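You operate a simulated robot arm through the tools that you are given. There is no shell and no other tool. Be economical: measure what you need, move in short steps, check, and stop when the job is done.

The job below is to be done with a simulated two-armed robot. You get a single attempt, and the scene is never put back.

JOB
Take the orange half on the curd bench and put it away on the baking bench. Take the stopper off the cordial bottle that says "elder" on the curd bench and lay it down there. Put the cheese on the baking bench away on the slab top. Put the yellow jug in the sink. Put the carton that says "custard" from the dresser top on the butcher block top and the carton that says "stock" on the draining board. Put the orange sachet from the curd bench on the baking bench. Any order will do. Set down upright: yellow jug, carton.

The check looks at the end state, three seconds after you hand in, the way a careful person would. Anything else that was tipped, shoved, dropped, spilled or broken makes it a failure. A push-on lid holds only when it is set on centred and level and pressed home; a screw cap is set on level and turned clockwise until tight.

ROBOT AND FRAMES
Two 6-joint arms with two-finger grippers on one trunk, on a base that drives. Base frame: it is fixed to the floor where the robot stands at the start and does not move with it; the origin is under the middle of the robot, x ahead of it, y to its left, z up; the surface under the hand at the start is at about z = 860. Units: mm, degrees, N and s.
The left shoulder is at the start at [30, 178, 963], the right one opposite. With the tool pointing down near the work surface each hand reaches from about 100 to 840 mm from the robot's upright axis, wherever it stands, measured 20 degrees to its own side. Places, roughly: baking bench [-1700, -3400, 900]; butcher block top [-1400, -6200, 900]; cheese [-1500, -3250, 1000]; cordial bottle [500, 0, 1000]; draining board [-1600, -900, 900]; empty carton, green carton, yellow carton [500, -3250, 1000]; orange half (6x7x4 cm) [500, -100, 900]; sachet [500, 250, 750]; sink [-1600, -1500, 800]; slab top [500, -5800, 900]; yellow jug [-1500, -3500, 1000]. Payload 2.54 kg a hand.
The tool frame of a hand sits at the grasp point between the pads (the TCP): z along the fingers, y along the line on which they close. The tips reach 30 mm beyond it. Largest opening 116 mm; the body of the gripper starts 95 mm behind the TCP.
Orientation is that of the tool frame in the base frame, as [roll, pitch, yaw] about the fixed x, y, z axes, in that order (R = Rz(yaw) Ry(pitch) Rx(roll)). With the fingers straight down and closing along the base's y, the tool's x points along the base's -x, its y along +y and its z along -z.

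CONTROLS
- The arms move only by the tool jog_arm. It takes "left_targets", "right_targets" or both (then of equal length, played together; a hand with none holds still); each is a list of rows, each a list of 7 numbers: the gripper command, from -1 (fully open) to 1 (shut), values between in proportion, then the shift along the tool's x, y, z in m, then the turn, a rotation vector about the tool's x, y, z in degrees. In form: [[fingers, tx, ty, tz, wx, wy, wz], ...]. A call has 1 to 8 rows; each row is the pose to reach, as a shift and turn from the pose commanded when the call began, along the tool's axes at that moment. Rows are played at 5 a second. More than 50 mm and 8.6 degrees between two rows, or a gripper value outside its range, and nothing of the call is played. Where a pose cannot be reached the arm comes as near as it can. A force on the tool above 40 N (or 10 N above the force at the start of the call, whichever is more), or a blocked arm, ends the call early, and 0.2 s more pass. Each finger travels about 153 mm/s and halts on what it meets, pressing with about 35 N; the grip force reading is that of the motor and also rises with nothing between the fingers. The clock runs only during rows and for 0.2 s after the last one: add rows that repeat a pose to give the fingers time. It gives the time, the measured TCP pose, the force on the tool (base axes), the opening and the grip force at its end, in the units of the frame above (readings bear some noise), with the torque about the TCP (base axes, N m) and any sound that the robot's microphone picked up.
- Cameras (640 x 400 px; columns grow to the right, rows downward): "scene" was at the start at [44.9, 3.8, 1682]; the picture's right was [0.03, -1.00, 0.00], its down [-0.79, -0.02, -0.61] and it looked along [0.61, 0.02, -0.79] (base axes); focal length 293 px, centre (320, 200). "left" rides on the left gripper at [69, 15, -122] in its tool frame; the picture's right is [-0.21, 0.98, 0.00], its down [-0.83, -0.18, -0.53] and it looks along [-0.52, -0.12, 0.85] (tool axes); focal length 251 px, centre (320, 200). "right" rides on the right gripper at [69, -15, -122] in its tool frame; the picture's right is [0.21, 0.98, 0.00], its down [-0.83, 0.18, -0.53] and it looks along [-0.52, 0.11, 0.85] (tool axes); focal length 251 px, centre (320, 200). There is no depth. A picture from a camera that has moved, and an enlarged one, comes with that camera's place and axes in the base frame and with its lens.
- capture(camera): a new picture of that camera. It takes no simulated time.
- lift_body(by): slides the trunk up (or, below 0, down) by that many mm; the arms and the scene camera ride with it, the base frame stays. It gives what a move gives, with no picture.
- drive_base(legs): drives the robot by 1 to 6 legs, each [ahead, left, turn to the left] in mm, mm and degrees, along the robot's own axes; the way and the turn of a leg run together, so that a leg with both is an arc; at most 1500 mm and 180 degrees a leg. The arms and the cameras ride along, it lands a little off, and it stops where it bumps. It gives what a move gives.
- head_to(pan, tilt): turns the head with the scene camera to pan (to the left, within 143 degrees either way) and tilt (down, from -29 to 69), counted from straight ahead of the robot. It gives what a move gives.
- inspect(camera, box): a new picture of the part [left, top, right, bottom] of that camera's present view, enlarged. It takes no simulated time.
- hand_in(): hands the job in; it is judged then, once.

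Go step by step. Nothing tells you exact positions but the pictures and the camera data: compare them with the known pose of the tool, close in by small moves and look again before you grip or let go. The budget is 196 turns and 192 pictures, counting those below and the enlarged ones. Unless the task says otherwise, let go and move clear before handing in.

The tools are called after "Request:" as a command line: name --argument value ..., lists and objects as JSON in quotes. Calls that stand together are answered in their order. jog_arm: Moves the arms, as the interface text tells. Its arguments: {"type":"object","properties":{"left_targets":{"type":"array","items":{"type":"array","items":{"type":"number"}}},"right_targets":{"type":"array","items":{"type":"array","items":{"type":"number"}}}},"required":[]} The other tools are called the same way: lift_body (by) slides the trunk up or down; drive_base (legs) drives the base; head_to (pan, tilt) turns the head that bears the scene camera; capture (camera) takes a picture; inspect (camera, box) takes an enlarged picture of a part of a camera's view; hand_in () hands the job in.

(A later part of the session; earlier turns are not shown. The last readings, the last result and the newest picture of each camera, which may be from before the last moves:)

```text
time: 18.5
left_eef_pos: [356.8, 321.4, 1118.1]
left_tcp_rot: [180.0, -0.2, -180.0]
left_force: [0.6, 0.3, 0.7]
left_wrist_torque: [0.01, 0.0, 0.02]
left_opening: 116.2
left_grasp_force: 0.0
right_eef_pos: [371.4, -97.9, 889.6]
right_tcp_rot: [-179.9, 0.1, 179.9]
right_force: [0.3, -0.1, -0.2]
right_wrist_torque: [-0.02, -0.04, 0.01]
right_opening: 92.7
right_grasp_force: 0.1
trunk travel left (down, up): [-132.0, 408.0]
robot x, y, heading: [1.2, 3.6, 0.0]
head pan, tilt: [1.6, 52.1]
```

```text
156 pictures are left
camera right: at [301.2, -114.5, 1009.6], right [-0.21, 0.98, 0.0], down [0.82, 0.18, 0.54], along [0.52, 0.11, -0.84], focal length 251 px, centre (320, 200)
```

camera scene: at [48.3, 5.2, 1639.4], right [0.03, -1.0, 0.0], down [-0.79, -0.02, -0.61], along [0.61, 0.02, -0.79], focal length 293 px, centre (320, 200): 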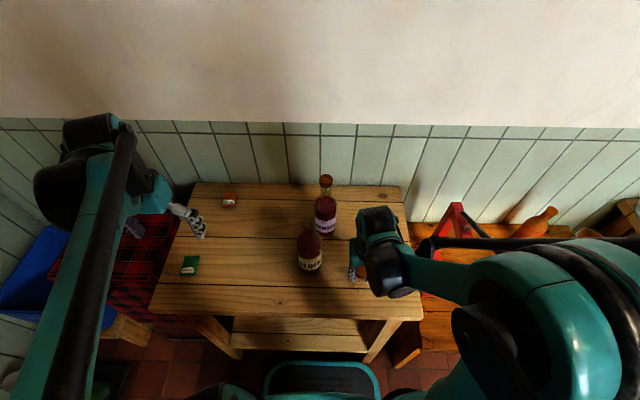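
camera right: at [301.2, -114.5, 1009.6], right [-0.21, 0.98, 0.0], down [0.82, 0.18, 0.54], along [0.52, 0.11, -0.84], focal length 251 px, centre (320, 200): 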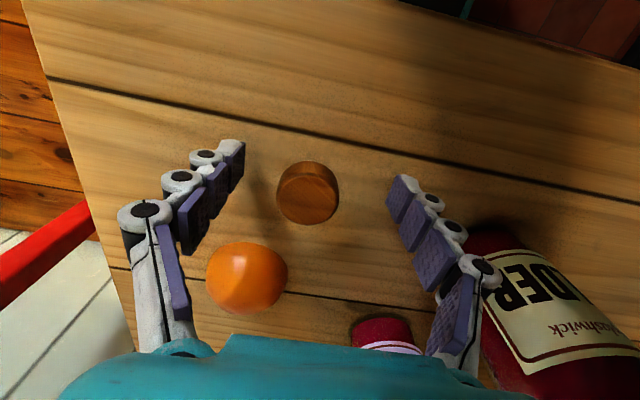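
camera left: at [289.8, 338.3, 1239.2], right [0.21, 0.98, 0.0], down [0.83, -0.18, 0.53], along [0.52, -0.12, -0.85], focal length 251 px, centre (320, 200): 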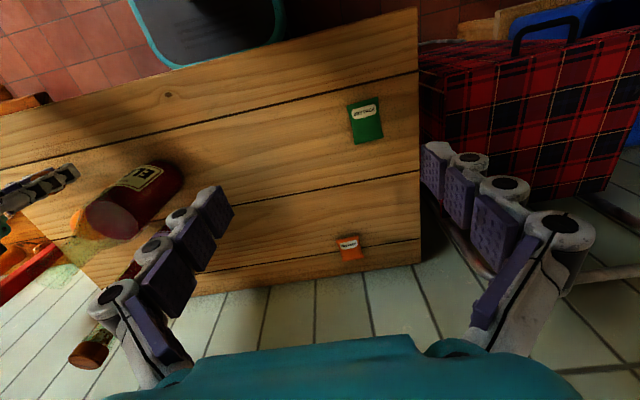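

The stopper rests on the bench. The right hand goes up and over the orange half while the left moves above the orange sachet.

Request:
jog_arm --left_targets '[[-1, -0.04, 0.001, 0.014, 0, 0, 0], [-1, -0.08, 0.003, 0.028, 0, 0, 0], [-1, -0.12, 0.004, 0.042, 0, 0, 0], [-1, -0.16, 0.006, 0.056, 0, 0, 0], [-1, -0.2, 0.007, 0.07, 0, 0, 0], [-1, -0.24, 0.009, 0.085, 0, 0, 0], [-1, -0.28, 0.01, 0.1, 0, 0, 0]]' --right_targets '[[-0.6, 0, 0, -0.04, 0, 0, 0], [-0.6, 0, 0, -0.08, 0, 0, 0], [-1, 0, 0, -0.12, 0, 0, 0], [-1, -0.025, -0.01, -0.13, 0, 0, 0], [-1, -0.05, -0.02, -0.13, 0, 0, 0], [-1, -0.075, -0.03, -0.13, 0, 0, 0], [-1, -0.1, -0.04, -0.13, 0, 0, 0]]'

Request:
capture --camera "right"

Request:
capture --camera "left"

Request:
capture --camera "scene"

```text
time: 20.1
left_eef_pos: [638.7, 331.7, 1016.2]
left_tcp_rot: [180.0, -0.3, 180.0]
left_force: [0.7, 0.4, 0.7]
left_wrist_torque: [0.02, 0.07, 0.0]
left_opening: 116.1
left_grasp_force: 0.0
right_eef_pos: [474.0, -139.7, 1018.3]
right_tcp_rot: [-179.9, 0.0, -180.0]
right_force: [0.4, -0.2, 0.5]
right_wrist_torque: [-0.01, 0.07, -0.01]
right_opening: 115.9
right_grasp_force: 0.1
trunk travel left (down, up): [-132.0, 408.0]
robot x, y, heading: [3.2, 3.0, -0.1]
head pan, tilt: [1.6, 52.1]
```

```text
155 pictures are left
camera right: at [403.7, -154.4, 1139.2], right [-0.21, 0.98, 0.0], down [0.83, 0.18, 0.53], along [0.52, 0.11, -0.85], focal length 251 px, centre (320, 200)
```

right: 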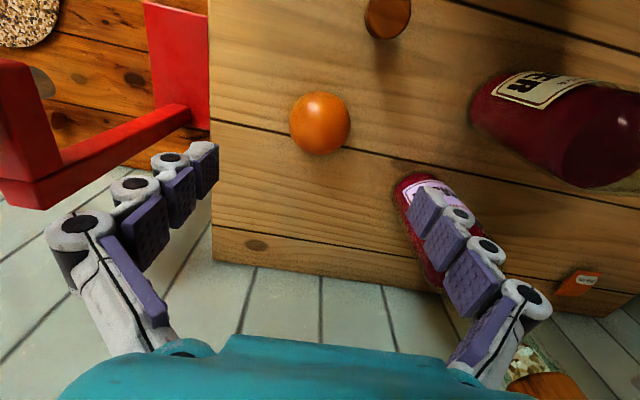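

```text
154 pictures are left
camera left: at [569.1, 346.3, 1138.3], right [0.21, 0.98, 0.0], down [0.83, -0.18, 0.53], along [0.52, -0.11, -0.85], focal length 251 px, centre (320, 200)
```

left: 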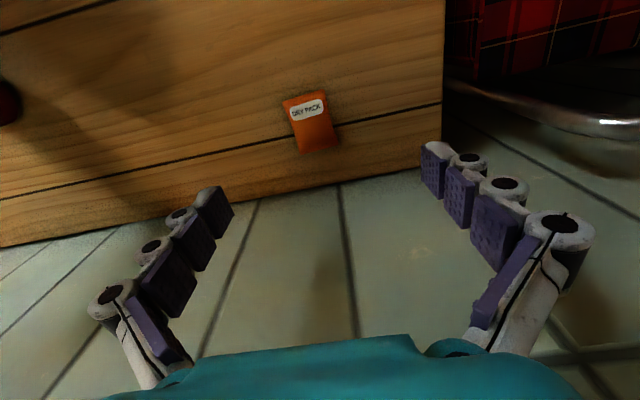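

```text
153 pictures are left
camera scene: at [47.8, 3.8, 1639.4], right [0.03, -1.0, 0.0], down [-0.79, -0.02, -0.61], along [0.61, 0.02, -0.79], focal length 293 px, centre (320, 200)
```

scene: 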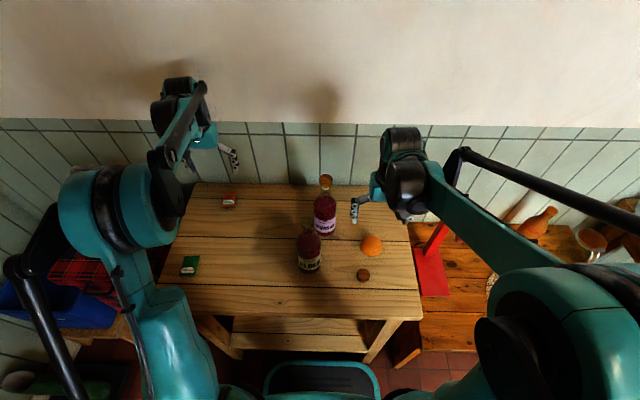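

Orange half is at (472, -140) and the sachet at (636, 321), its width along y. Both hands descend to just above the bench top.

Request:
jog_arm --left_targets '[[-1, 0.001, -0.004, 0.04, 0, 0, 0], [-1, 0.002, -0.008, 0.08, 0, 0, 0], [-1, 0.003, -0.01, 0.11, 0, 0, 0], [-1, 0.003, -0.01, 0.12, 0, 0, 0]]' --right_targets '[[-1, 0.001, 0, 0.04, 0, 0, 0], [-1, 0.002, 0, 0.08, 0, 0, 0], [-1, 0.002, 0, 0.115, 0, 0, 0], [-1, 0.002, 0, 0.126, 0, 0, 0]]'

Request:
capture --camera "right"

Request:
capture --camera "left"

```text
time: 21.1
left_eef_pos: [632.4, 321.5, 896.2]
left_tcp_rot: [179.9, -0.1, -179.9]
left_force: [0.0, 0.7, -0.2]
left_wrist_torque: [-0.01, -0.02, 0.0]
left_opening: 116.1
left_grasp_force: 0.2
right_eef_pos: [469.5, -137.8, 891.8]
right_tcp_rot: [-179.9, 0.1, 179.9]
right_force: [0.3, 0.1, 1.1]
right_wrist_torque: [0.02, -0.02, 0.0]
right_opening: 115.9
right_grasp_force: 0.1
trunk travel left (down, up): [-132.0, 408.0]
robot x, y, heading: [0.1, -2.2, 0.1]
head pan, tilt: [1.6, 52.1]
```

```text
152 pictures are left
camera right: at [399.0, -154.5, 1013.4], right [-0.21, 0.98, 0.0], down [0.82, 0.18, 0.54], along [0.52, 0.11, -0.84], focal length 251 px, centre (320, 200)
```

right: 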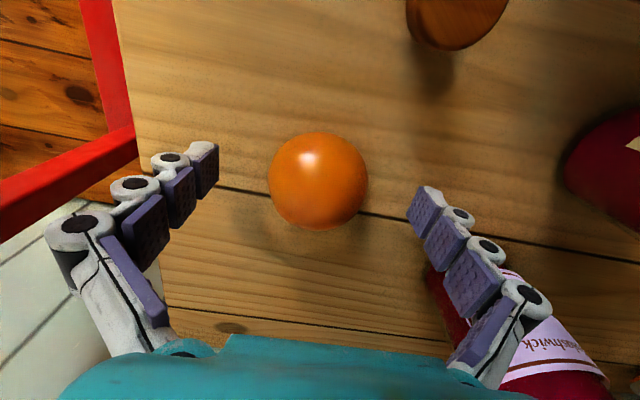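

```text
151 pictures are left
camera left: at [563.5, 336.2, 1018.8], right [0.21, 0.98, 0.0], down [0.83, -0.18, 0.53], along [0.52, -0.11, -0.85], focal length 251 px, centre (320, 200)
```

left: 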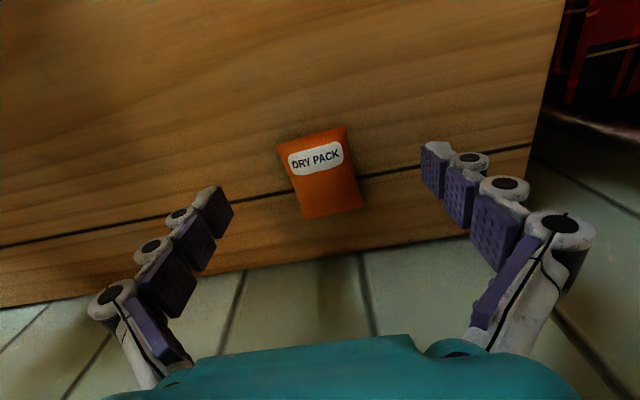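

Both are centred. I'll lower the left hand the last few mm, close both grippers, and check.

Request:
jog_arm --left_targets '[[-1, -0.004, 0, 0.004, 0, 0, 0], [-1, -0.005, 0, 0.0065, 0, 0, 0], [0, -0.005, 0, 0.0065, 0, 0, 0], [0.6, -0.005, 0, 0.0065, 0, 0, 0], [1, -0.005, 0, 0.0065, 0, 0, 0], [1, -0.005, 0, 0.0065, 0, 0, 0]]' --right_targets '[[-1, 0, -0.001, 0.002, 0, 0, 0], [-0.4, 0, -0.002, 0.002, 0, 0, 0], [0, 0, -0.002, 0.002, 0, 0, 0], [0.3, 0, -0.002, 0.002, 0, 0, 0], [0.6, 0, -0.002, 0.002, 0, 0, 0], [0.6, 0, -0.002, 0.002, 0, 0, 0]]'

Request:
capture --camera "right"

Request:
capture --camera "left"

```text
time: 22.5
left_eef_pos: [637.9, 320.8, 890.9]
left_tcp_rot: [179.9, -0.2, -179.9]
left_force: [0.6, -0.4, 2.5]
left_wrist_torque: [-0.03, 0.02, 0.04]
left_opening: 38.2
left_grasp_force: 35.1
right_eef_pos: [470.6, -141.6, 890.3]
right_tcp_rot: [-180.0, 0.0, 180.0]
right_force: [-0.3, 1.3, 2.7]
right_wrist_torque: [0.14, 0.0, 0.02]
right_opening: 58.6
right_grasp_force: 25.0
trunk travel left (down, up): [-132.0, 408.0]
robot x, y, heading: [-0.9, -1.6, -0.1]
head pan, tilt: [1.6, 52.1]
```

```text
150 pictures are left
camera right: at [399.0, -156.2, 1012.0], right [-0.21, 0.98, 0.0], down [0.82, 0.18, 0.54], along [0.52, 0.11, -0.84], focal length 251 px, centre (320, 200)
```

right: 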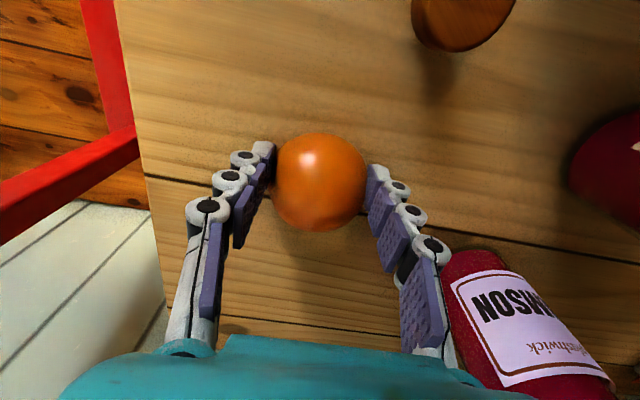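

```text
149 pictures are left
camera left: at [568.3, 336.2, 1012.8], right [0.21, 0.98, 0.0], down [0.83, -0.18, 0.53], along [0.52, -0.11, -0.85], focal length 251 px, centre (320, 200)
```

left: 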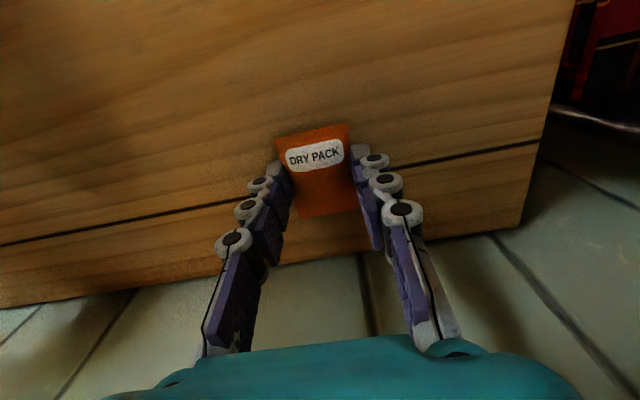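

Both are gripped. Lifting them together.

Request:
jog_arm --left_targets '[[1, 0, 0, -0.02, 0, 0, 0], [1, 0, 0, -0.05, 0, 0, 0], [1, 0, 0, -0.09, 0, 0, 0], [1, 0, 0, -0.13, 0, 0, 0]]' --right_targets '[[1, 0, 0, -0.02, 0, 0, 0], [1, 0, 0, -0.05, 0, 0, 0], [1, 0, 0, -0.09, 0, 0, 0], [1, 0, 0, -0.13, 0, 0, 0]]'

Request:
capture --camera "right"

Request:
capture --camera "left"

```text
time: 23.5
left_eef_pos: [636.5, 322.3, 1021.6]
left_tcp_rot: [179.9, -0.1, 180.0]
left_force: [-1.0, 0.3, 0.3]
left_wrist_torque: [0.02, 0.01, -0.02]
left_opening: 38.5
left_grasp_force: 34.7
right_eef_pos: [469.0, -140.4, 1022.3]
right_tcp_rot: [179.9, 0.1, 179.9]
right_force: [-0.7, 0.4, -0.7]
right_wrist_torque: [0.01, -0.03, -0.03]
right_opening: 58.4
right_grasp_force: 24.8
trunk travel left (down, up): [-132.0, 408.0]
robot x, y, heading: [-1.5, 3.0, -0.0]
head pan, tilt: [1.6, 52.1]
```

```text
148 pictures are left
camera right: at [397.9, -156.2, 1143.1], right [-0.21, 0.98, 0.0], down [0.82, 0.18, 0.54], along [0.52, 0.11, -0.84], focal length 251 px, centre (320, 200)
```

right: 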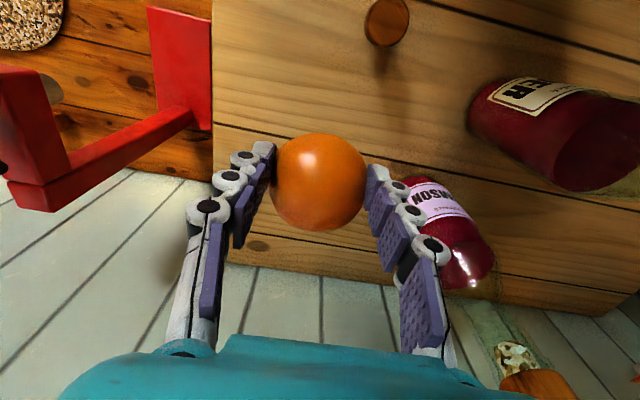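

```text
147 pictures are left
camera left: at [567.0, 336.7, 1143.1], right [0.21, 0.98, 0.0], down [0.83, -0.18, 0.53], along [0.52, -0.11, -0.85], focal length 251 px, centre (320, 200)
```

left: 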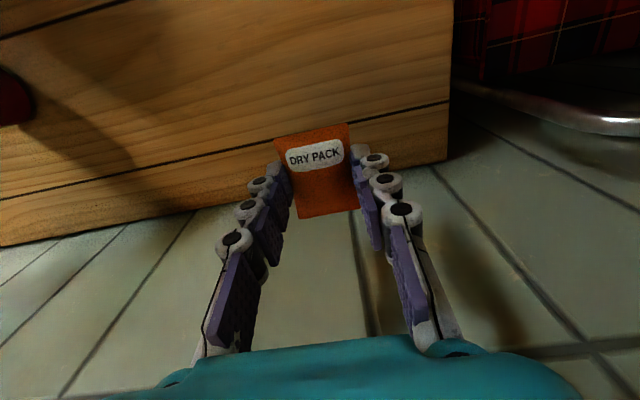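

Both objects are held. I'll raise the hands clear of the bottles and pull them in for driving, then look around.

Request:
jog_arm --left_targets '[[1, 0, 0, -0.045, 0, 0, 0], [1, 0, 0, -0.09, 0, 0, 0], [1, 0, 0, -0.135, 0, 0, 0], [1, 0, 0, -0.18, 0, 0, 0], [1, 0.045, 0, -0.19, 0, 0, 0], [1, 0.09, 0, -0.19, 0, 0, 0], [1, 0.135, 0, -0.19, 0, 0, 0], [1, 0.18, 0, -0.19, 0, 0, 0]]' --right_targets '[[1, 0, 0, -0.045, 0, 0, 0], [1, 0, 0, -0.09, 0, 0, 0], [1, 0, 0, -0.135, 0, 0, 0], [1, 0, 0, -0.18, 0, 0, 0], [1, 0.015, -0.02, -0.19, 0, 0, 0], [1, 0.03, -0.04, -0.19, 0, 0, 0], [1, 0.045, -0.06, -0.19, 0, 0, 0], [1, 0.06, -0.06, -0.19, 0, 0, 0]]'

Request:
head_to --pan -120 --tilt 25

Request:
capture --camera "scene"

Request:
head_to --pan -70 --tilt 25

Request:
capture --camera "scene"

```text
time: 25.3
left_eef_pos: [455.8, 322.2, 1213.0]
left_tcp_rot: [-180.0, -0.1, 180.0]
left_force: [-0.7, 0.5, -0.4]
left_wrist_torque: [0.02, -0.04, 0.01]
left_opening: 38.2
left_grasp_force: 35.1
right_eef_pos: [406.9, -201.0, 1211.8]
right_tcp_rot: [-180.0, 0.2, 180.0]
right_force: [-0.1, -0.1, -1.3]
right_wrist_torque: [-0.02, 0.0, 0.05]
right_opening: 58.5
right_grasp_force: 25.0
trunk travel left (down, up): [-132.0, 408.0]
robot x, y, heading: [2.8, 0.4, -0.1]
head pan, tilt: [1.6, 52.1]
```

```text
time: 27.3
left_eef_pos: [459.2, 322.0, 1211.3]
left_tcp_rot: [180.0, -0.1, -179.9]
left_force: [-0.1, 0.1, 0.1]
left_wrist_torque: [0.01, 0.01, -0.04]
left_opening: 38.3
left_grasp_force: 35.3
right_eef_pos: [408.1, -200.0, 1211.6]
right_tcp_rot: [-179.8, 0.1, -180.0]
right_force: [-0.1, 0.2, -0.7]
right_wrist_torque: [-0.04, 0.0, 0.0]
right_opening: 58.1
right_grasp_force: 25.2
trunk travel left (down, up): [-132.0, 408.0]
robot x, y, heading: [-3.0, 3.2, -0.1]
head pan, tilt: [-120.0, 25.0]
```

```text
146 pictures are left
camera scene: at [-76.1, -78.2, 1679.8], right [-0.87, 0.5, 0.0], down [0.21, 0.37, -0.91], along [-0.45, -0.79, -0.42], focal length 293 px, centre (320, 200)
```

scene: 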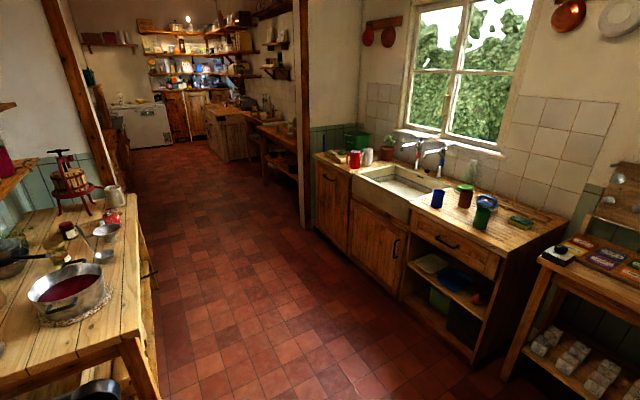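

```text
time: 28.5
left_eef_pos: [459.2, 321.3, 1211.0]
left_tcp_rot: [180.0, -0.1, 180.0]
left_force: [0.1, 0.8, 0.0]
left_wrist_torque: [-0.02, 0.0, 0.03]
left_opening: 38.6
left_grasp_force: 35.7
right_eef_pos: [408.3, -200.1, 1210.6]
right_tcp_rot: [-179.8, 0.2, 179.9]
right_force: [0.0, 0.7, -0.6]
right_wrist_torque: [0.01, 0.02, 0.02]
right_opening: 58.3
right_grasp_force: 25.6
trunk travel left (down, up): [-132.0, 408.0]
robot x, y, heading: [-2.1, 4.0, 0.0]
head pan, tilt: [-70.0, 25.0]
```

```text
145 pictures are left
camera scene: at [1.4, -85.0, 1679.8], right [-0.94, -0.34, 0.0], down [-0.14, 0.4, -0.91], along [0.31, -0.85, -0.42], focal length 293 px, centre (320, 200)
```

scene: 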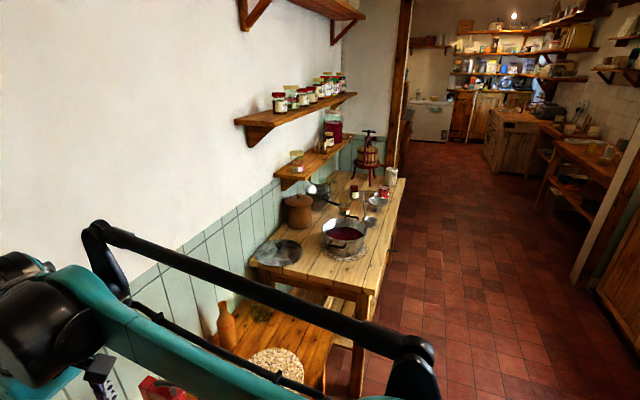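

The aisle runs along -y between about x = -1380 and x = 100. I'll back off, turn right and drive down the middle to look at the baking bench.

Request:
drive_base --legs '[[-560, 0, 0], [0, 0, -90], [1450, 0, 0]]'

Request:
head_to --pan -25 --tilt 22

Request:
capture --camera "scene"

Request:
head_to --pan 25 --tilt 22

Request:
capture --camera "scene"

```text
time: 42.4
left_eef_pos: [-238.8, -1913.8, 1211.6]
left_tcp_rot: [180.0, -0.2, 89.9]
left_force: [0.7, 0.8, -1.3]
left_wrist_torque: [0.04, 0.02, -0.01]
left_opening: 38.3
left_grasp_force: 35.4
right_eef_pos: [-761.7, -1864.7, 1210.9]
right_tcp_rot: [-179.9, 0.2, 90.0]
right_force: [-0.2, 0.0, -1.4]
right_wrist_torque: [0.05, 0.01, 0.0]
right_opening: 57.4
right_grasp_force: 25.3
trunk travel left (down, up): [-132.0, 408.0]
robot x, y, heading: [-562.5, -1461.3, -89.9]
head pan, tilt: [-70.0, 25.0]
```

```text
time: 43.5
left_eef_pos: [-238.2, -1914.3, 1211.6]
left_tcp_rot: [-179.9, -0.1, 89.9]
left_force: [0.7, -0.2, -0.4]
left_wrist_torque: [0.01, 0.0, 0.01]
left_opening: 38.6
left_grasp_force: 35.2
right_eef_pos: [-761.3, -1862.6, 1210.5]
right_tcp_rot: [-179.9, 0.2, 89.8]
right_force: [0.1, 0.3, -1.5]
right_wrist_torque: [0.02, -0.01, 0.04]
right_opening: 57.3
right_grasp_force: 25.1
trunk travel left (down, up): [-132.0, 408.0]
robot x, y, heading: [-564.7, -1457.4, -90.2]
head pan, tilt: [-25.0, 22.0]
```

```text
144 pictures are left
camera scene: at [-599.6, -1508.0, 1684.6], right [-0.91, 0.42, 0.0], down [0.16, 0.34, -0.93], along [-0.39, -0.84, -0.37], focal length 293 px, centre (320, 200)
```

scene: 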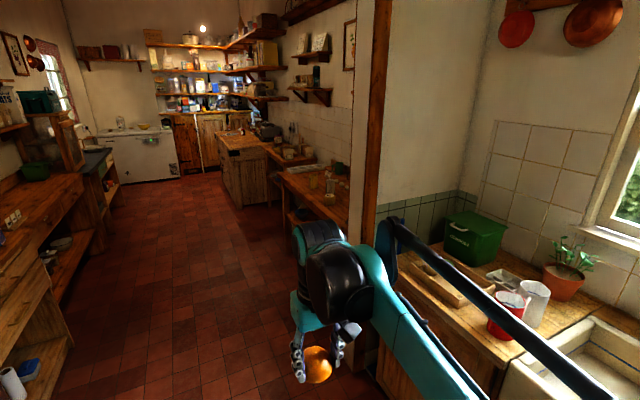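

```text
time: 44.7
left_eef_pos: [-238.1, -1913.6, 1211.4]
left_tcp_rot: [-180.0, -0.2, 89.9]
left_force: [-0.3, 0.8, -0.5]
left_wrist_torque: [-0.01, 0.01, -0.01]
left_opening: 38.1
left_grasp_force: 34.9
right_eef_pos: [-760.9, -1863.7, 1211.5]
right_tcp_rot: [-179.9, 0.1, 89.9]
right_force: [0.3, -1.0, -0.8]
right_wrist_torque: [-0.01, 0.0, -0.02]
right_opening: 57.4
right_grasp_force: 25.0
trunk travel left (down, up): [-132.0, 408.0]
robot x, y, heading: [-560.8, -1453.5, -90.2]
head pan, tilt: [25.0, 22.0]
```

```text
143 pictures are left
camera scene: at [-521.2, -1508.2, 1684.6], right [-0.91, -0.42, 0.0], down [-0.16, 0.34, -0.93], along [0.39, -0.84, -0.37], focal length 293 px, centre (320, 200)
```

scene: 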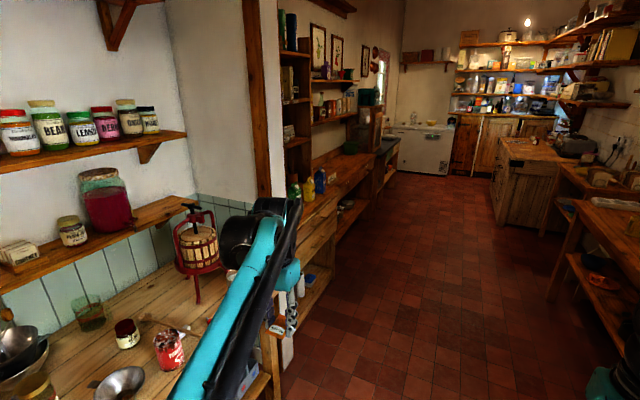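

The way is clear through the opening. Driving on and looking at the baking bench on the right.

Request:
drive_base --legs '[[1450, 0, 0], [450, 0, 0]]'

Request:
head_to --pan -90 --tilt 40

Request:
capture --camera "scene"

Request:
head_to --pan 90 --tilt 35

Request:
capture --camera "scene"

```text
time: 54.2
left_eef_pos: [-212.4, -3812.0, 1210.5]
left_tcp_rot: [-180.0, -0.3, 90.9]
left_force: [-0.4, -0.5, -1.0]
left_wrist_torque: [0.03, -0.02, 0.03]
left_opening: 38.4
left_grasp_force: 34.9
right_eef_pos: [-736.7, -3771.4, 1210.8]
right_tcp_rot: [-179.7, 0.1, 90.9]
right_force: [-0.4, -0.1, -0.8]
right_wrist_torque: [0.04, 0.05, -0.01]
right_opening: 56.5
right_grasp_force: 24.7
trunk travel left (down, up): [-132.0, 408.0]
robot x, y, heading: [-541.0, -3358.0, -89.3]
head pan, tilt: [25.0, 22.0]
```

```text
time: 56.2
left_eef_pos: [-211.4, -3812.2, 1210.1]
left_tcp_rot: [-180.0, -0.1, 91.0]
left_force: [-1.3, -0.5, 0.0]
left_wrist_torque: [0.01, 0.02, 0.01]
left_opening: 38.3
left_grasp_force: 35.0
right_eef_pos: [-735.6, -3769.7, 1211.4]
right_tcp_rot: [-179.8, 0.2, 90.9]
right_force: [-0.5, 0.7, -0.4]
right_wrist_torque: [-0.01, 0.0, -0.02]
right_opening: 56.6
right_grasp_force: 24.9
trunk travel left (down, up): [-132.0, 408.0]
robot x, y, heading: [-543.6, -3358.7, -89.0]
head pan, tilt: [-90.0, 40.0]
```

```text
142 pictures are left
camera scene: at [-626.8, -3328.7, 1656.5], right [-0.02, 1.0, 0.0], down [0.64, 0.01, -0.77], along [-0.77, -0.01, -0.64], focal length 293 px, centre (320, 200)
```

scene: 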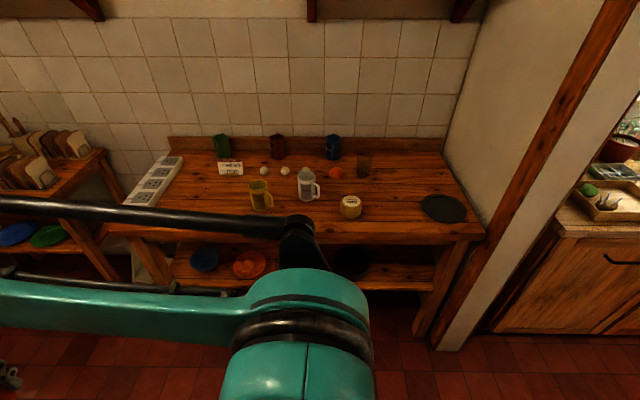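

```text
time: 58.9
left_eef_pos: [-211.3, -3812.5, 1209.8]
left_tcp_rot: [180.0, -0.2, 90.9]
left_force: [-0.2, 0.3, 0.1]
left_wrist_torque: [-0.04, 0.01, 0.01]
left_opening: 38.5
left_grasp_force: 35.4
right_eef_pos: [-736.1, -3770.9, 1212.3]
right_tcp_rot: [-179.9, 0.2, 91.0]
right_force: [0.3, -0.6, -0.3]
right_wrist_torque: [-0.03, 0.04, -0.01]
right_opening: 56.3
right_grasp_force: 24.9
trunk travel left (down, up): [-132.0, 408.0]
robot x, y, heading: [-540.7, -3359.7, -89.2]
head pan, tilt: [90.0, 35.0]
```

```text
141 pictures are left
camera scene: at [-453.8, -3326.0, 1664.0], right [0.02, -1.0, 0.0], down [-0.57, -0.01, -0.82], along [0.82, 0.01, -0.57], focal length 293 px, centre (320, 200)
```

scene: 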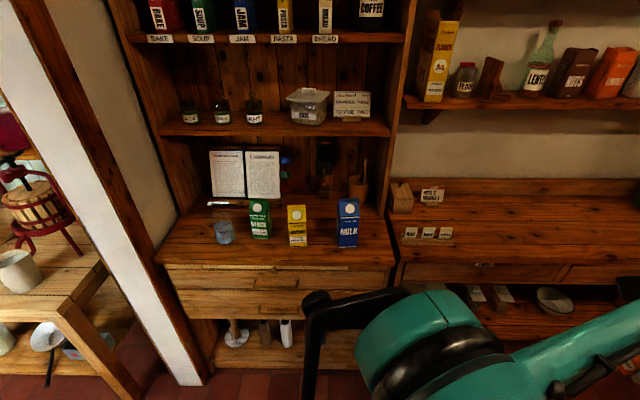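

Baking bench is on the right with its front edge near x = -1374, and the dresser with cartons on the left. I'll turn to face the baking bench and look closely.

Request:
drive_base --legs '[[0, 0, -90.7]]'

Request:
head_to --pan 0 --tilt 40

Request:
capture --camera "scene"

Request:
inspect --camera "scene" --box '[200, 120, 440, 270]'

```text
time: 63.1
left_eef_pos: [-999.3, -3679.1, 1211.5]
left_tcp_rot: [180.0, -0.1, -0.1]
left_force: [0.5, -0.3, -1.3]
left_wrist_torque: [-0.01, 0.04, 0.01]
left_opening: 38.2
left_grasp_force: 35.1
right_eef_pos: [-948.8, -3157.8, 1212.0]
right_tcp_rot: [-179.9, 0.1, -0.1]
right_force: [-0.5, -0.1, -1.5]
right_wrist_torque: [-0.01, -0.03, 0.01]
right_opening: 56.2
right_grasp_force: 25.3
trunk travel left (down, up): [-132.0, 408.0]
robot x, y, heading: [-544.1, -3356.3, 180.1]
head pan, tilt: [90.0, 35.0]
```

```text
time: 64.8
left_eef_pos: [-1000.0, -3681.0, 1211.1]
left_tcp_rot: [-179.9, -0.1, -0.1]
left_force: [-0.3, -0.3, 0.4]
left_wrist_torque: [-0.01, 0.03, 0.0]
left_opening: 38.5
left_grasp_force: 35.0
right_eef_pos: [-950.0, -3157.6, 1211.6]
right_tcp_rot: [-179.8, 0.2, -0.1]
right_force: [-0.1, -0.5, -0.9]
right_wrist_torque: [0.01, 0.0, -0.03]
right_opening: 56.3
right_grasp_force: 24.9
trunk travel left (down, up): [-132.0, 408.0]
robot x, y, heading: [-542.0, -3361.3, 179.9]
head pan, tilt: [0.0, 40.0]
```

```text
140 pictures are left
camera scene: at [-596.7, -3357.1, 1656.4], right [0.0, 1.0, 0.0], down [0.64, 0.0, -0.77], along [-0.77, 0.0, -0.64], focal length 293 px, centre (320, 200)
```

scene: 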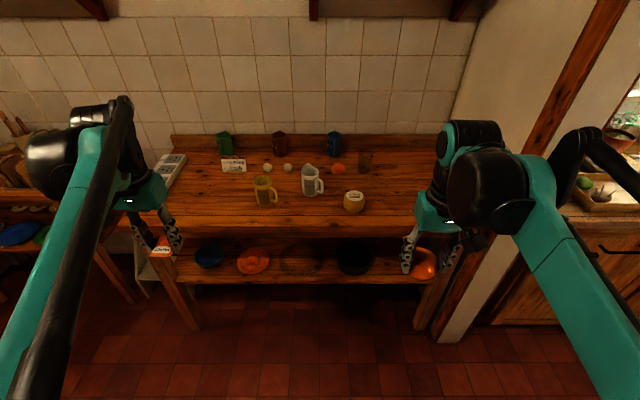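

```text
2.67 times, centred on (320, 195) of scene
camera zoom: at [-596.7, -3357.1, 1656.4], right [0.0, 1.0, 0.0], down [0.64, 0.0, -0.77], along [-0.77, 0.0, -0.64], focal length 781 px, centre (320, 213)
```

zoom: 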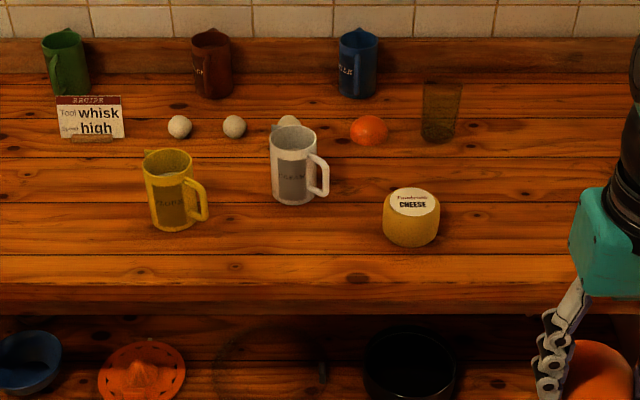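

I can read the labels: the yellow jug sits at about (-1550, -3575) and the cheese at about (-1510, -3217). Free spots are near (-1500, -3050) for the orange half and (-1500, -3750) for the sachet; I'll drive closer.

Request:
drive_base --legs '[[400, 40, 0]]'

Request:
head_to --pan 0 --tilt 52

Request:
capture --camera "scene"

Request:
capture --camera "right"

Request:
capture --camera "left"

```text
time: 67.3
left_eef_pos: [-1402.0, -3722.0, 1210.8]
left_tcp_rot: [179.9, -0.2, 0.1]
left_force: [-0.1, 0.3, -0.6]
left_wrist_torque: [0.01, -0.04, 0.03]
left_opening: 38.3
left_grasp_force: 35.1
right_eef_pos: [-1353.0, -3199.6, 1210.7]
right_tcp_rot: [-179.8, 0.2, 0.1]
right_force: [0.7, 0.3, -1.1]
right_wrist_torque: [0.01, 0.0, 0.01]
right_opening: 56.4
right_grasp_force: 24.8
trunk travel left (down, up): [-132.0, 408.0]
robot x, y, heading: [-943.7, -3399.9, -179.9]
head pan, tilt: [0.0, 40.0]
```

```text
time: 68.0
left_eef_pos: [-1402.6, -3723.1, 1211.4]
left_tcp_rot: [-180.0, -0.1, 0.2]
left_force: [0.4, 0.2, -0.2]
left_wrist_torque: [0.01, 0.02, -0.01]
left_opening: 38.3
left_grasp_force: 35.1
right_eef_pos: [-1351.9, -3198.6, 1212.0]
right_tcp_rot: [-179.9, 0.2, 0.2]
right_force: [-0.4, 0.1, -0.8]
right_wrist_torque: [0.03, -0.01, -0.02]
right_opening: 56.2
right_grasp_force: 24.9
trunk travel left (down, up): [-132.0, 408.0]
robot x, y, heading: [-947.6, -3399.5, -179.7]
head pan, tilt: [0.0, 52.0]
```

```text
138 pictures are left
camera scene: at [-989.4, -3397.1, 1639.7], right [0.0, 1.0, 0.0], down [0.79, 0.0, -0.62], along [-0.62, 0.0, -0.79], focal length 293 px, centre (320, 200)
```

scene: 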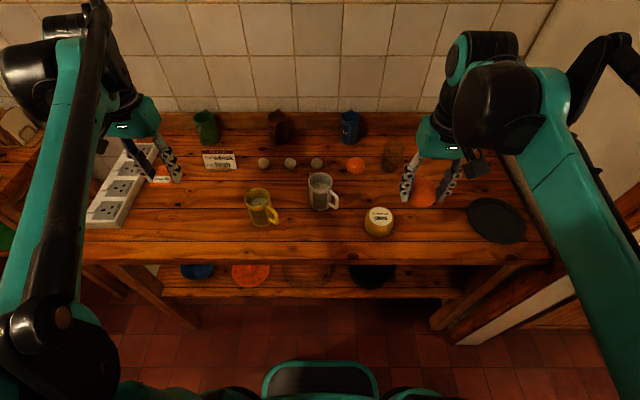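

```text
137 pictures are left
camera right: at [-1284.2, -3184.0, 1332.1], right [0.22, -0.98, 0.0], down [-0.82, -0.18, 0.54], along [-0.52, -0.11, -0.84], focal length 251 px, centre (320, 200)
```

right: 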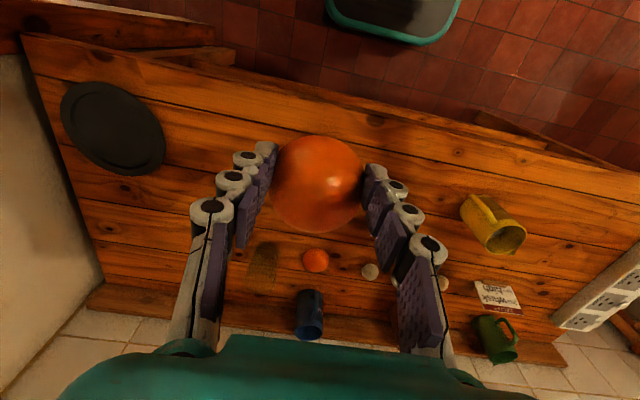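

```text
136 pictures are left
camera left: at [-1333.0, -3737.7, 1333.5], right [-0.21, -0.98, 0.0], down [-0.83, 0.18, 0.53], along [-0.52, 0.11, -0.85], focal length 251 px, centre (320, 200)
```

left: 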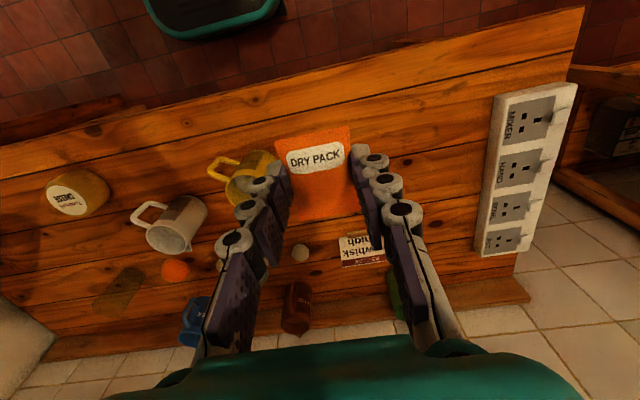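

Moving both hands over the free spots and partly down.

Request:
jog_arm --left_targets '[[1, -0.02, 0.01, 0.0, 0, 0, 0], [1, -0.04, 0.02, 0.02, 0, 0, 0], [1, -0.06, 0.03, 0.05, 0, 0, 0], [1, -0.08, 0.04, 0.08, 0, 0, 0], [1, -0.098, 0.048, 0.115, 0, 0, 0], [1, -0.098, 0.048, 0.155, 0, 0, 0], [1, -0.098, 0.048, 0.195, 0, 0, 0], [1, -0.098, 0.048, 0.24, 0, 0, 0]]' --right_targets '[[1, -0.03, -0.028, 0.0, 0, 0, 0], [1, -0.063, -0.056, 0.0, 0, 0, 0], [1, -0.095, -0.084, 0.0, 0, 0, 0], [1, -0.127, -0.112, 0.02, 0, 0, 0], [1, -0.158, -0.139, 0.05, 0, 0, 0], [1, -0.158, -0.139, 0.095, 0, 0, 0], [1, -0.158, -0.139, 0.14, 0, 0, 0], [1, -0.158, -0.139, 0.185, 0, 0, 0]]'

Request:
capture --camera "right"

Request:
capture --camera "left"

```text
refused: row 5 steps farther than a row can; nothing moved
```

```text
135 pictures are left
camera right: at [-1284.2, -3184.0, 1332.1], right [0.22, -0.98, 0.0], down [-0.82, -0.18, 0.54], along [-0.52, -0.11, -0.84], focal length 251 px, centre (320, 200)
```

right: 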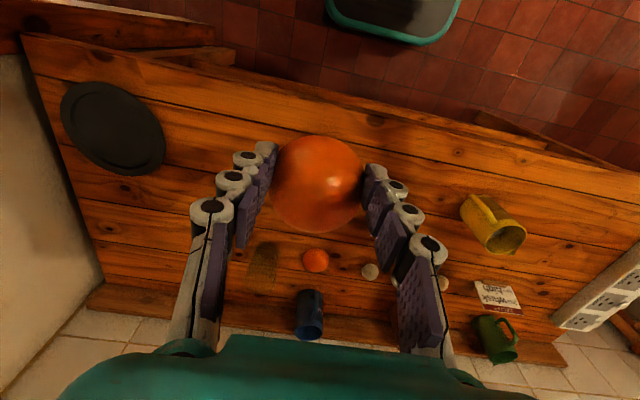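

```text
134 pictures are left
camera left: at [-1333.0, -3737.7, 1333.5], right [-0.21, -0.98, 0.0], down [-0.83, 0.18, 0.53], along [-0.52, 0.11, -0.85], focal length 251 px, centre (320, 200)
```

left: 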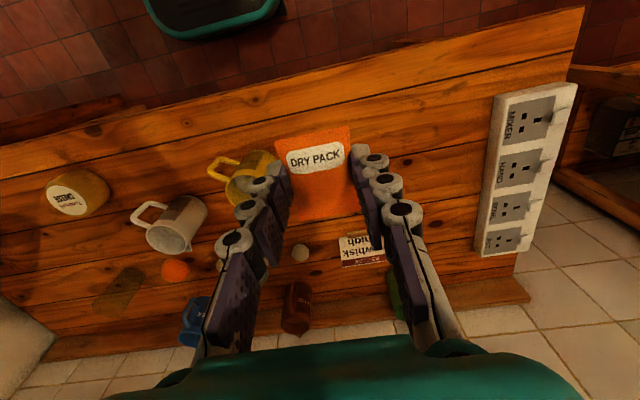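

One row was too long; I'll resend with smaller steps.

Request:
jog_arm --left_targets '[[1, -0.02, 0.01, 0.0, 0, 0, 0], [1, -0.04, 0.02, 0.02, 0, 0, 0], [1, -0.06, 0.03, 0.05, 0, 0, 0], [1, -0.08, 0.04, 0.08, 0, 0, 0], [1, -0.098, 0.048, 0.115, 0, 0, 0], [1, -0.098, 0.048, 0.155, 0, 0, 0], [1, -0.098, 0.048, 0.195, 0, 0, 0], [1, -0.098, 0.048, 0.24, 0, 0, 0]]' --right_targets '[[1, -0.032, -0.028, 0.0, 0, 0, 0], [1, -0.064, -0.056, 0.0, 0, 0, 0], [1, -0.096, -0.084, 0.0, 0, 0, 0], [1, -0.127, -0.112, 0.02, 0, 0, 0], [1, -0.158, -0.139, 0.04, 0, 0, 0], [1, -0.158, -0.139, 0.085, 0, 0, 0], [1, -0.158, -0.139, 0.13, 0, 0, 0], [1, -0.158, -0.139, 0.175, 0, 0, 0]]'

Request:
capture --camera "right"

Request:
capture --camera "left"

```text
time: 69.8
left_eef_pos: [-1498.9, -3771.2, 970.9]
left_tcp_rot: [180.0, -0.3, 0.1]
left_force: [0.3, -0.3, -0.8]
left_wrist_torque: [-0.02, -0.05, 0.03]
left_opening: 38.3
left_grasp_force: 34.9
right_eef_pos: [-1512.9, -3060.2, 1036.8]
right_tcp_rot: [-179.9, 0.1, 0.1]
right_force: [0.1, 0.4, -1.3]
right_wrist_torque: [0.03, -0.02, 0.03]
right_opening: 56.4
right_grasp_force: 24.8
trunk travel left (down, up): [-132.0, 408.0]
robot x, y, heading: [-945.3, -3399.6, -179.6]
head pan, tilt: [0.0, 52.0]
```

```text
133 pictures are left
camera right: at [-1444.9, -3044.6, 1157.2], right [0.22, -0.98, 0.0], down [-0.82, -0.18, 0.53], along [-0.52, -0.11, -0.85], focal length 251 px, centre (320, 200)
```

right: 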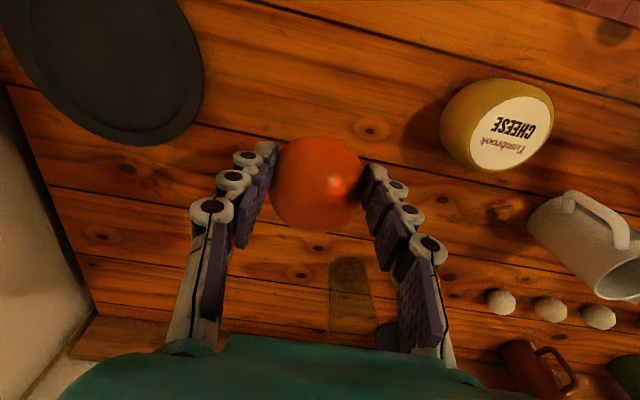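

```text
132 pictures are left
camera left: at [-1431.2, -3785.8, 1093.1], right [-0.21, -0.98, 0.0], down [-0.83, 0.18, 0.53], along [-0.52, 0.11, -0.85], focal length 251 px, centre (320, 200)
```

left: 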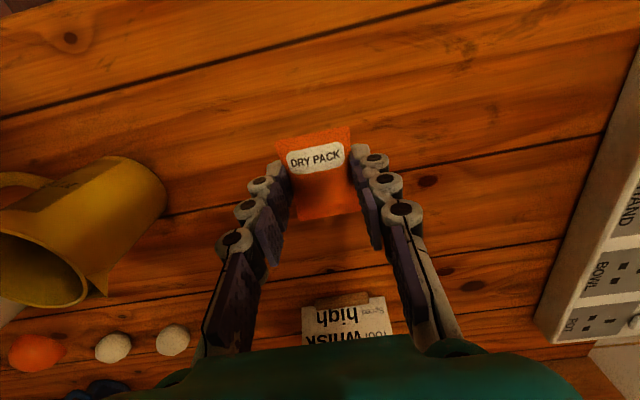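

Spots are clear. Descending to about 15 mm above the expected surface.

Request:
jog_arm --left_targets '[[1, 0, 0, 0.02, 0, 0, 0], [1, 0, 0, 0.035, 0, 0, 0], [1, 0, 0, 0.05, 0, 0, 0], [1, 0, 0, 0.06, 0, 0, 0]]' --right_targets '[[1, 0, 0, 0.04, 0, 0, 0], [1, 0, 0, 0.08, 0, 0, 0], [1, 0, 0, 0.11, 0, 0, 0], [1, 0, 0, 0.125, 0, 0, 0]]'

Request:
capture --camera "right"

Request:
capture --camera "left"

```text
time: 70.8
left_eef_pos: [-1497.0, -3769.6, 912.5]
left_tcp_rot: [180.0, -0.1, 0.2]
left_force: [-0.7, 0.7, -0.5]
left_wrist_torque: [-0.02, 0.03, -0.03]
left_opening: 38.4
left_grasp_force: 34.8
right_eef_pos: [-1513.5, -3061.0, 913.1]
right_tcp_rot: [-179.7, 0.3, 0.2]
right_force: [-8.7, 4.3, 23.8]
right_wrist_torque: [-0.08, -0.01, 0.02]
right_opening: 56.4
right_grasp_force: 25.3
trunk travel left (down, up): [-132.0, 408.0]
robot x, y, heading: [-946.1, -3397.9, -180.0]
head pan, tilt: [0.0, 52.0]
```

```text
131 pictures are left
camera right: at [-1443.6, -3045.7, 1033.9], right [0.22, -0.98, 0.0], down [-0.82, -0.18, 0.54], along [-0.53, -0.11, -0.84], focal length 251 px, centre (320, 200)
```

right: 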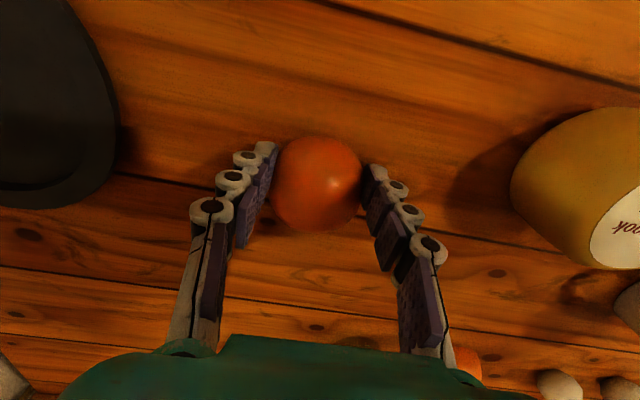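

```text
130 pictures are left
camera left: at [-1429.4, -3786.3, 1033.9], right [-0.21, -0.98, 0.0], down [-0.83, 0.18, 0.53], along [-0.52, 0.11, -0.85], focal length 251 px, centre (320, 200)
```

left: 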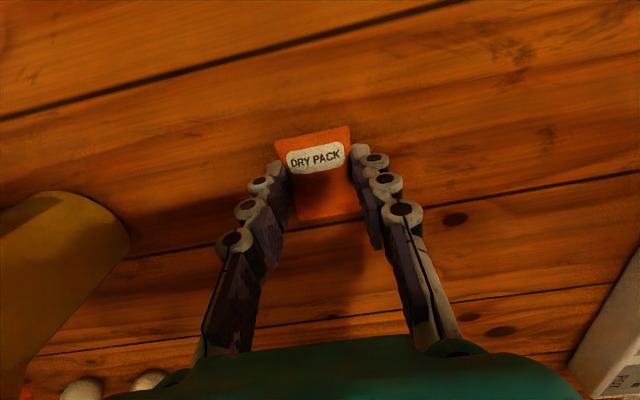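

The orange half touches the bench (top at about z = 881). I'll release it gently and creep the sachet down.

Request:
jog_arm --left_targets '[[1, 0, 0, 0.001, 0, 0, 0], [1, 0, 0, 0.001, 0, 0, 0], [1, 0, 0, 0.001, 0, 0, 0], [1, 0, 0, 0.001, 0, 0, 0], [1, 0, 0, 0.001, 0, 0, 0]]' --right_targets '[[0.6, 0, 0, -0.002, 0, 0, 0], [-0.05, 0, 0, -0.002, 0, 0, 0], [-0.2, 0, 0, -0.002, 0, 0, 0], [-0.4, 0, 0, -0.002, 0, 0, 0], [-0.7, 0, 0, -0.002, 0, 0, 0]]'

Request:
jog_arm --left_targets '[[1, 0, 0, 0.002, 0, 0, 0], [1, 0, 0, 0.004, 0, 0, 0], [1, 0, 0, 0.006, 0, 0, 0]]'

Request:
capture --camera "right"

```text
time: 72.0
left_eef_pos: [-1499.8, -3769.7, 910.1]
left_tcp_rot: [180.0, -0.1, 0.3]
left_force: [-0.8, -1.0, 4.2]
left_wrist_torque: [-0.02, 0.03, 0.0]
left_opening: 38.2
left_grasp_force: 34.9
right_eef_pos: [-1511.7, -3060.1, 914.5]
right_tcp_rot: [-180.0, 0.1, 0.2]
right_force: [-0.2, 0.1, 0.6]
right_wrist_torque: [0.01, -0.01, 0.01]
right_opening: 98.7
right_grasp_force: 0.2
trunk travel left (down, up): [-132.0, 408.0]
robot x, y, heading: [-946.3, -3398.2, -179.6]
head pan, tilt: [0.0, 52.0]
```

```text
time: 72.6
left_eef_pos: [-1499.1, -3771.1, 910.4]
left_tcp_rot: [180.0, -0.1, 0.1]
left_force: [1.7, 1.1, 23.9]
left_wrist_torque: [0.06, -0.14, 0.01]
left_opening: 38.1
left_grasp_force: 35.5
right_eef_pos: [-1510.5, -3059.2, 914.4]
right_tcp_rot: [-179.9, 0.2, 0.0]
right_force: [-0.1, -1.3, -1.2]
right_wrist_torque: [-0.02, 0.0, 0.0]
right_opening: 98.9
right_grasp_force: 0.1
trunk travel left (down, up): [-132.0, 408.0]
robot x, y, heading: [-942.8, -3395.3, -179.9]
head pan, tilt: [0.0, 52.0]
stopped in row 3 (left hand): the force on the tool passed its limit at 45 N (the readings are from after the stop); the commanded pose is now the measured one
```

```text
129 pictures are left
camera right: at [-1442.2, -3043.8, 1035.0], right [0.22, -0.98, 0.0], down [-0.82, -0.18, 0.54], along [-0.52, -0.12, -0.84], focal length 251 px, centre (320, 200)
```

right: 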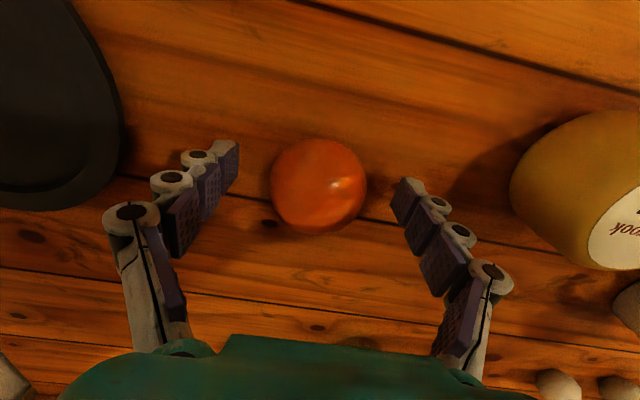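

Orange half is down; now release the sachet and raise both hands.

Request:
jog_arm --left_targets '[[0.8, 0, 0, -0.001, 0, 0, 0], [0.2, 0, 0, -0.001, 0, 0, 0], [-0.3, 0, 0, -0.001, 0, 0, 0], [-0.3, 0, 0, -0.03, 0, 0, 0], [-0.3, 0, 0, -0.07, 0, 0, 0], [-1, 0, 0, -0.11, 0, 0, 0], [-1, 0, 0, -0.15, 0, 0, 0]]' --right_targets '[[-0.7, 0, 0, 0, 0, 0, 0], [-0.7, 0, 0, 0, 0, 0, 0], [-0.7, 0, 0, 0, 0, 0, 0], [-0.7, 0, 0, -0.03, 0, 0, 0], [-0.7, 0, 0, -0.07, 0, 0, 0], [-1, 0, 0, -0.11, 0, 0, 0], [-1, 0, 0, -0.15, 0, 0, 0]]'

Request:
capture --camera "left"

Request:
capture --camera "right"

Request:
capture --camera "scene"

```text
time: 74.2
left_eef_pos: [-1498.4, -3770.7, 1057.8]
left_tcp_rot: [180.0, 0.1, 0.2]
left_force: [-0.3, 0.1, 0.2]
left_wrist_torque: [0.01, 0.02, 0.01]
left_opening: 115.8
left_grasp_force: 0.0
right_eef_pos: [-1512.2, -3059.6, 1065.4]
right_tcp_rot: [-179.9, 0.1, 0.1]
right_force: [0.6, 0.2, 0.4]
right_wrist_torque: [-0.02, -0.01, 0.0]
right_opening: 116.1
right_grasp_force: 0.1
trunk travel left (down, up): [-132.0, 408.0]
robot x, y, heading: [-944.1, -3396.7, -179.9]
head pan, tilt: [0.0, 52.0]
```

```text
128 pictures are left
camera left: at [-1430.0, -3786.0, 1179.9], right [-0.21, -0.98, 0.0], down [-0.83, 0.18, 0.53], along [-0.52, 0.11, -0.85], focal length 251 px, centre (320, 200)
```

left: 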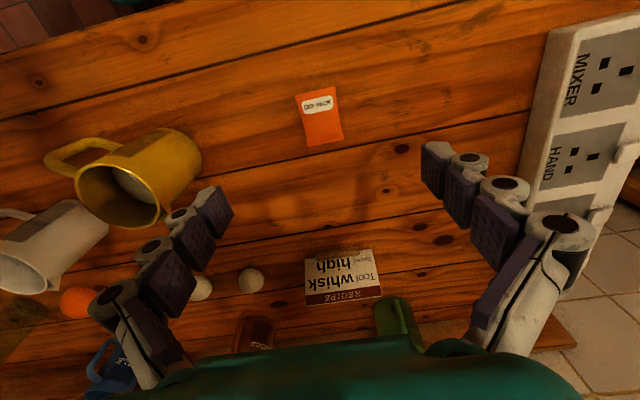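

```text
127 pictures are left
camera right: at [-1443.7, -3044.6, 1185.9], right [0.22, -0.98, 0.0], down [-0.82, -0.18, 0.54], along [-0.52, -0.11, -0.84], focal length 251 px, centre (320, 200)
```

right: 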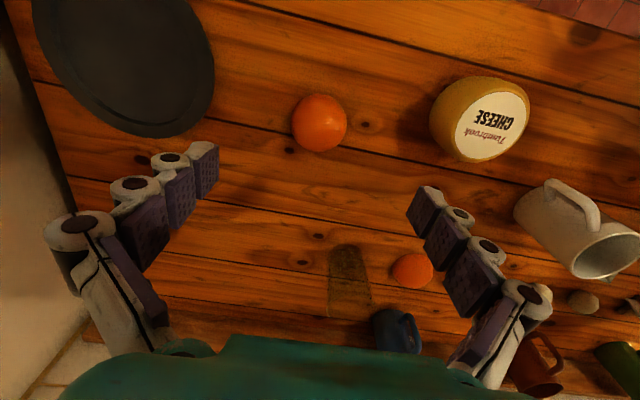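

```text
126 pictures are left
camera scene: at [-988.6, -3397.2, 1639.7], right [0.0, 1.0, 0.0], down [0.79, 0.0, -0.62], along [-0.62, 0.0, -0.79], focal length 293 px, centre (320, 200)
```

scene: 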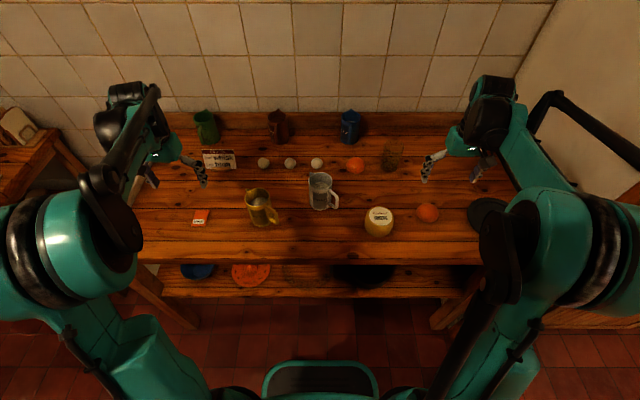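

Sachet and orange half lie well on the bench. Now the right hand goes over the cheese at about (-1480, -3226).

Request:
jog_arm --right_targets '[[-1, 0.008, 0.042, 0, 0, 0, 0], [-1, 0.016, 0.084, 0, 0, 0, 0], [-1, 0.024, 0.126, 0, 0, 0, 0], [-1, 0.032, 0.166, 0, 0, 0, 0]]' --left_targets '[[-1, 0, 0, -0.04, 0, 0, 0], [-1, 0, 0, -0.08, 0, 0, 0], [-1, 0.03, 0, -0.11, 0, 0, 0], [-1, 0.07, 0, -0.13, 0, 0, 0]]'

Request:
capture --camera "right"

```text
time: 75.2
left_eef_pos: [-1426.1, -3770.8, 1187.6]
left_tcp_rot: [-180.0, 0.0, 0.1]
left_force: [0.2, -0.5, 0.7]
left_wrist_torque: [-0.02, 0.05, 0.02]
left_opening: 115.9
left_grasp_force: 0.1
right_eef_pos: [-1478.2, -3225.6, 1064.8]
right_tcp_rot: [-179.8, 0.2, 0.1]
right_force: [0.1, -1.1, 0.1]
right_wrist_torque: [-0.01, 0.04, -0.01]
right_opening: 116.0
right_grasp_force: 0.0
trunk travel left (down, up): [-132.0, 408.0]
robot x, y, heading: [-942.4, -3398.8, -179.8]
head pan, tilt: [0.0, 52.0]
```

```text
125 pictures are left
camera right: at [-1409.4, -3210.9, 1184.9], right [0.22, -0.98, 0.0], down [-0.82, -0.18, 0.54], along [-0.52, -0.11, -0.84], focal length 251 px, centre (320, 200)
```

right: 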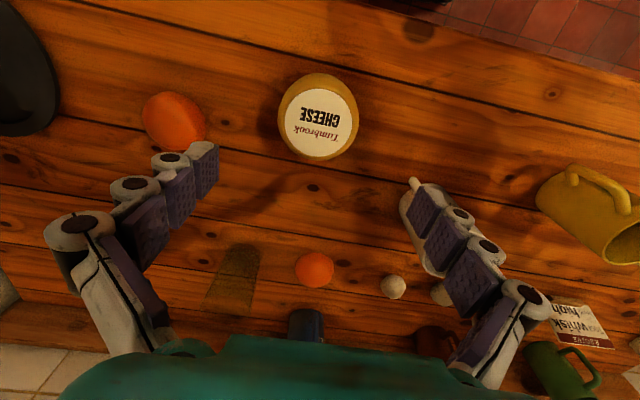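

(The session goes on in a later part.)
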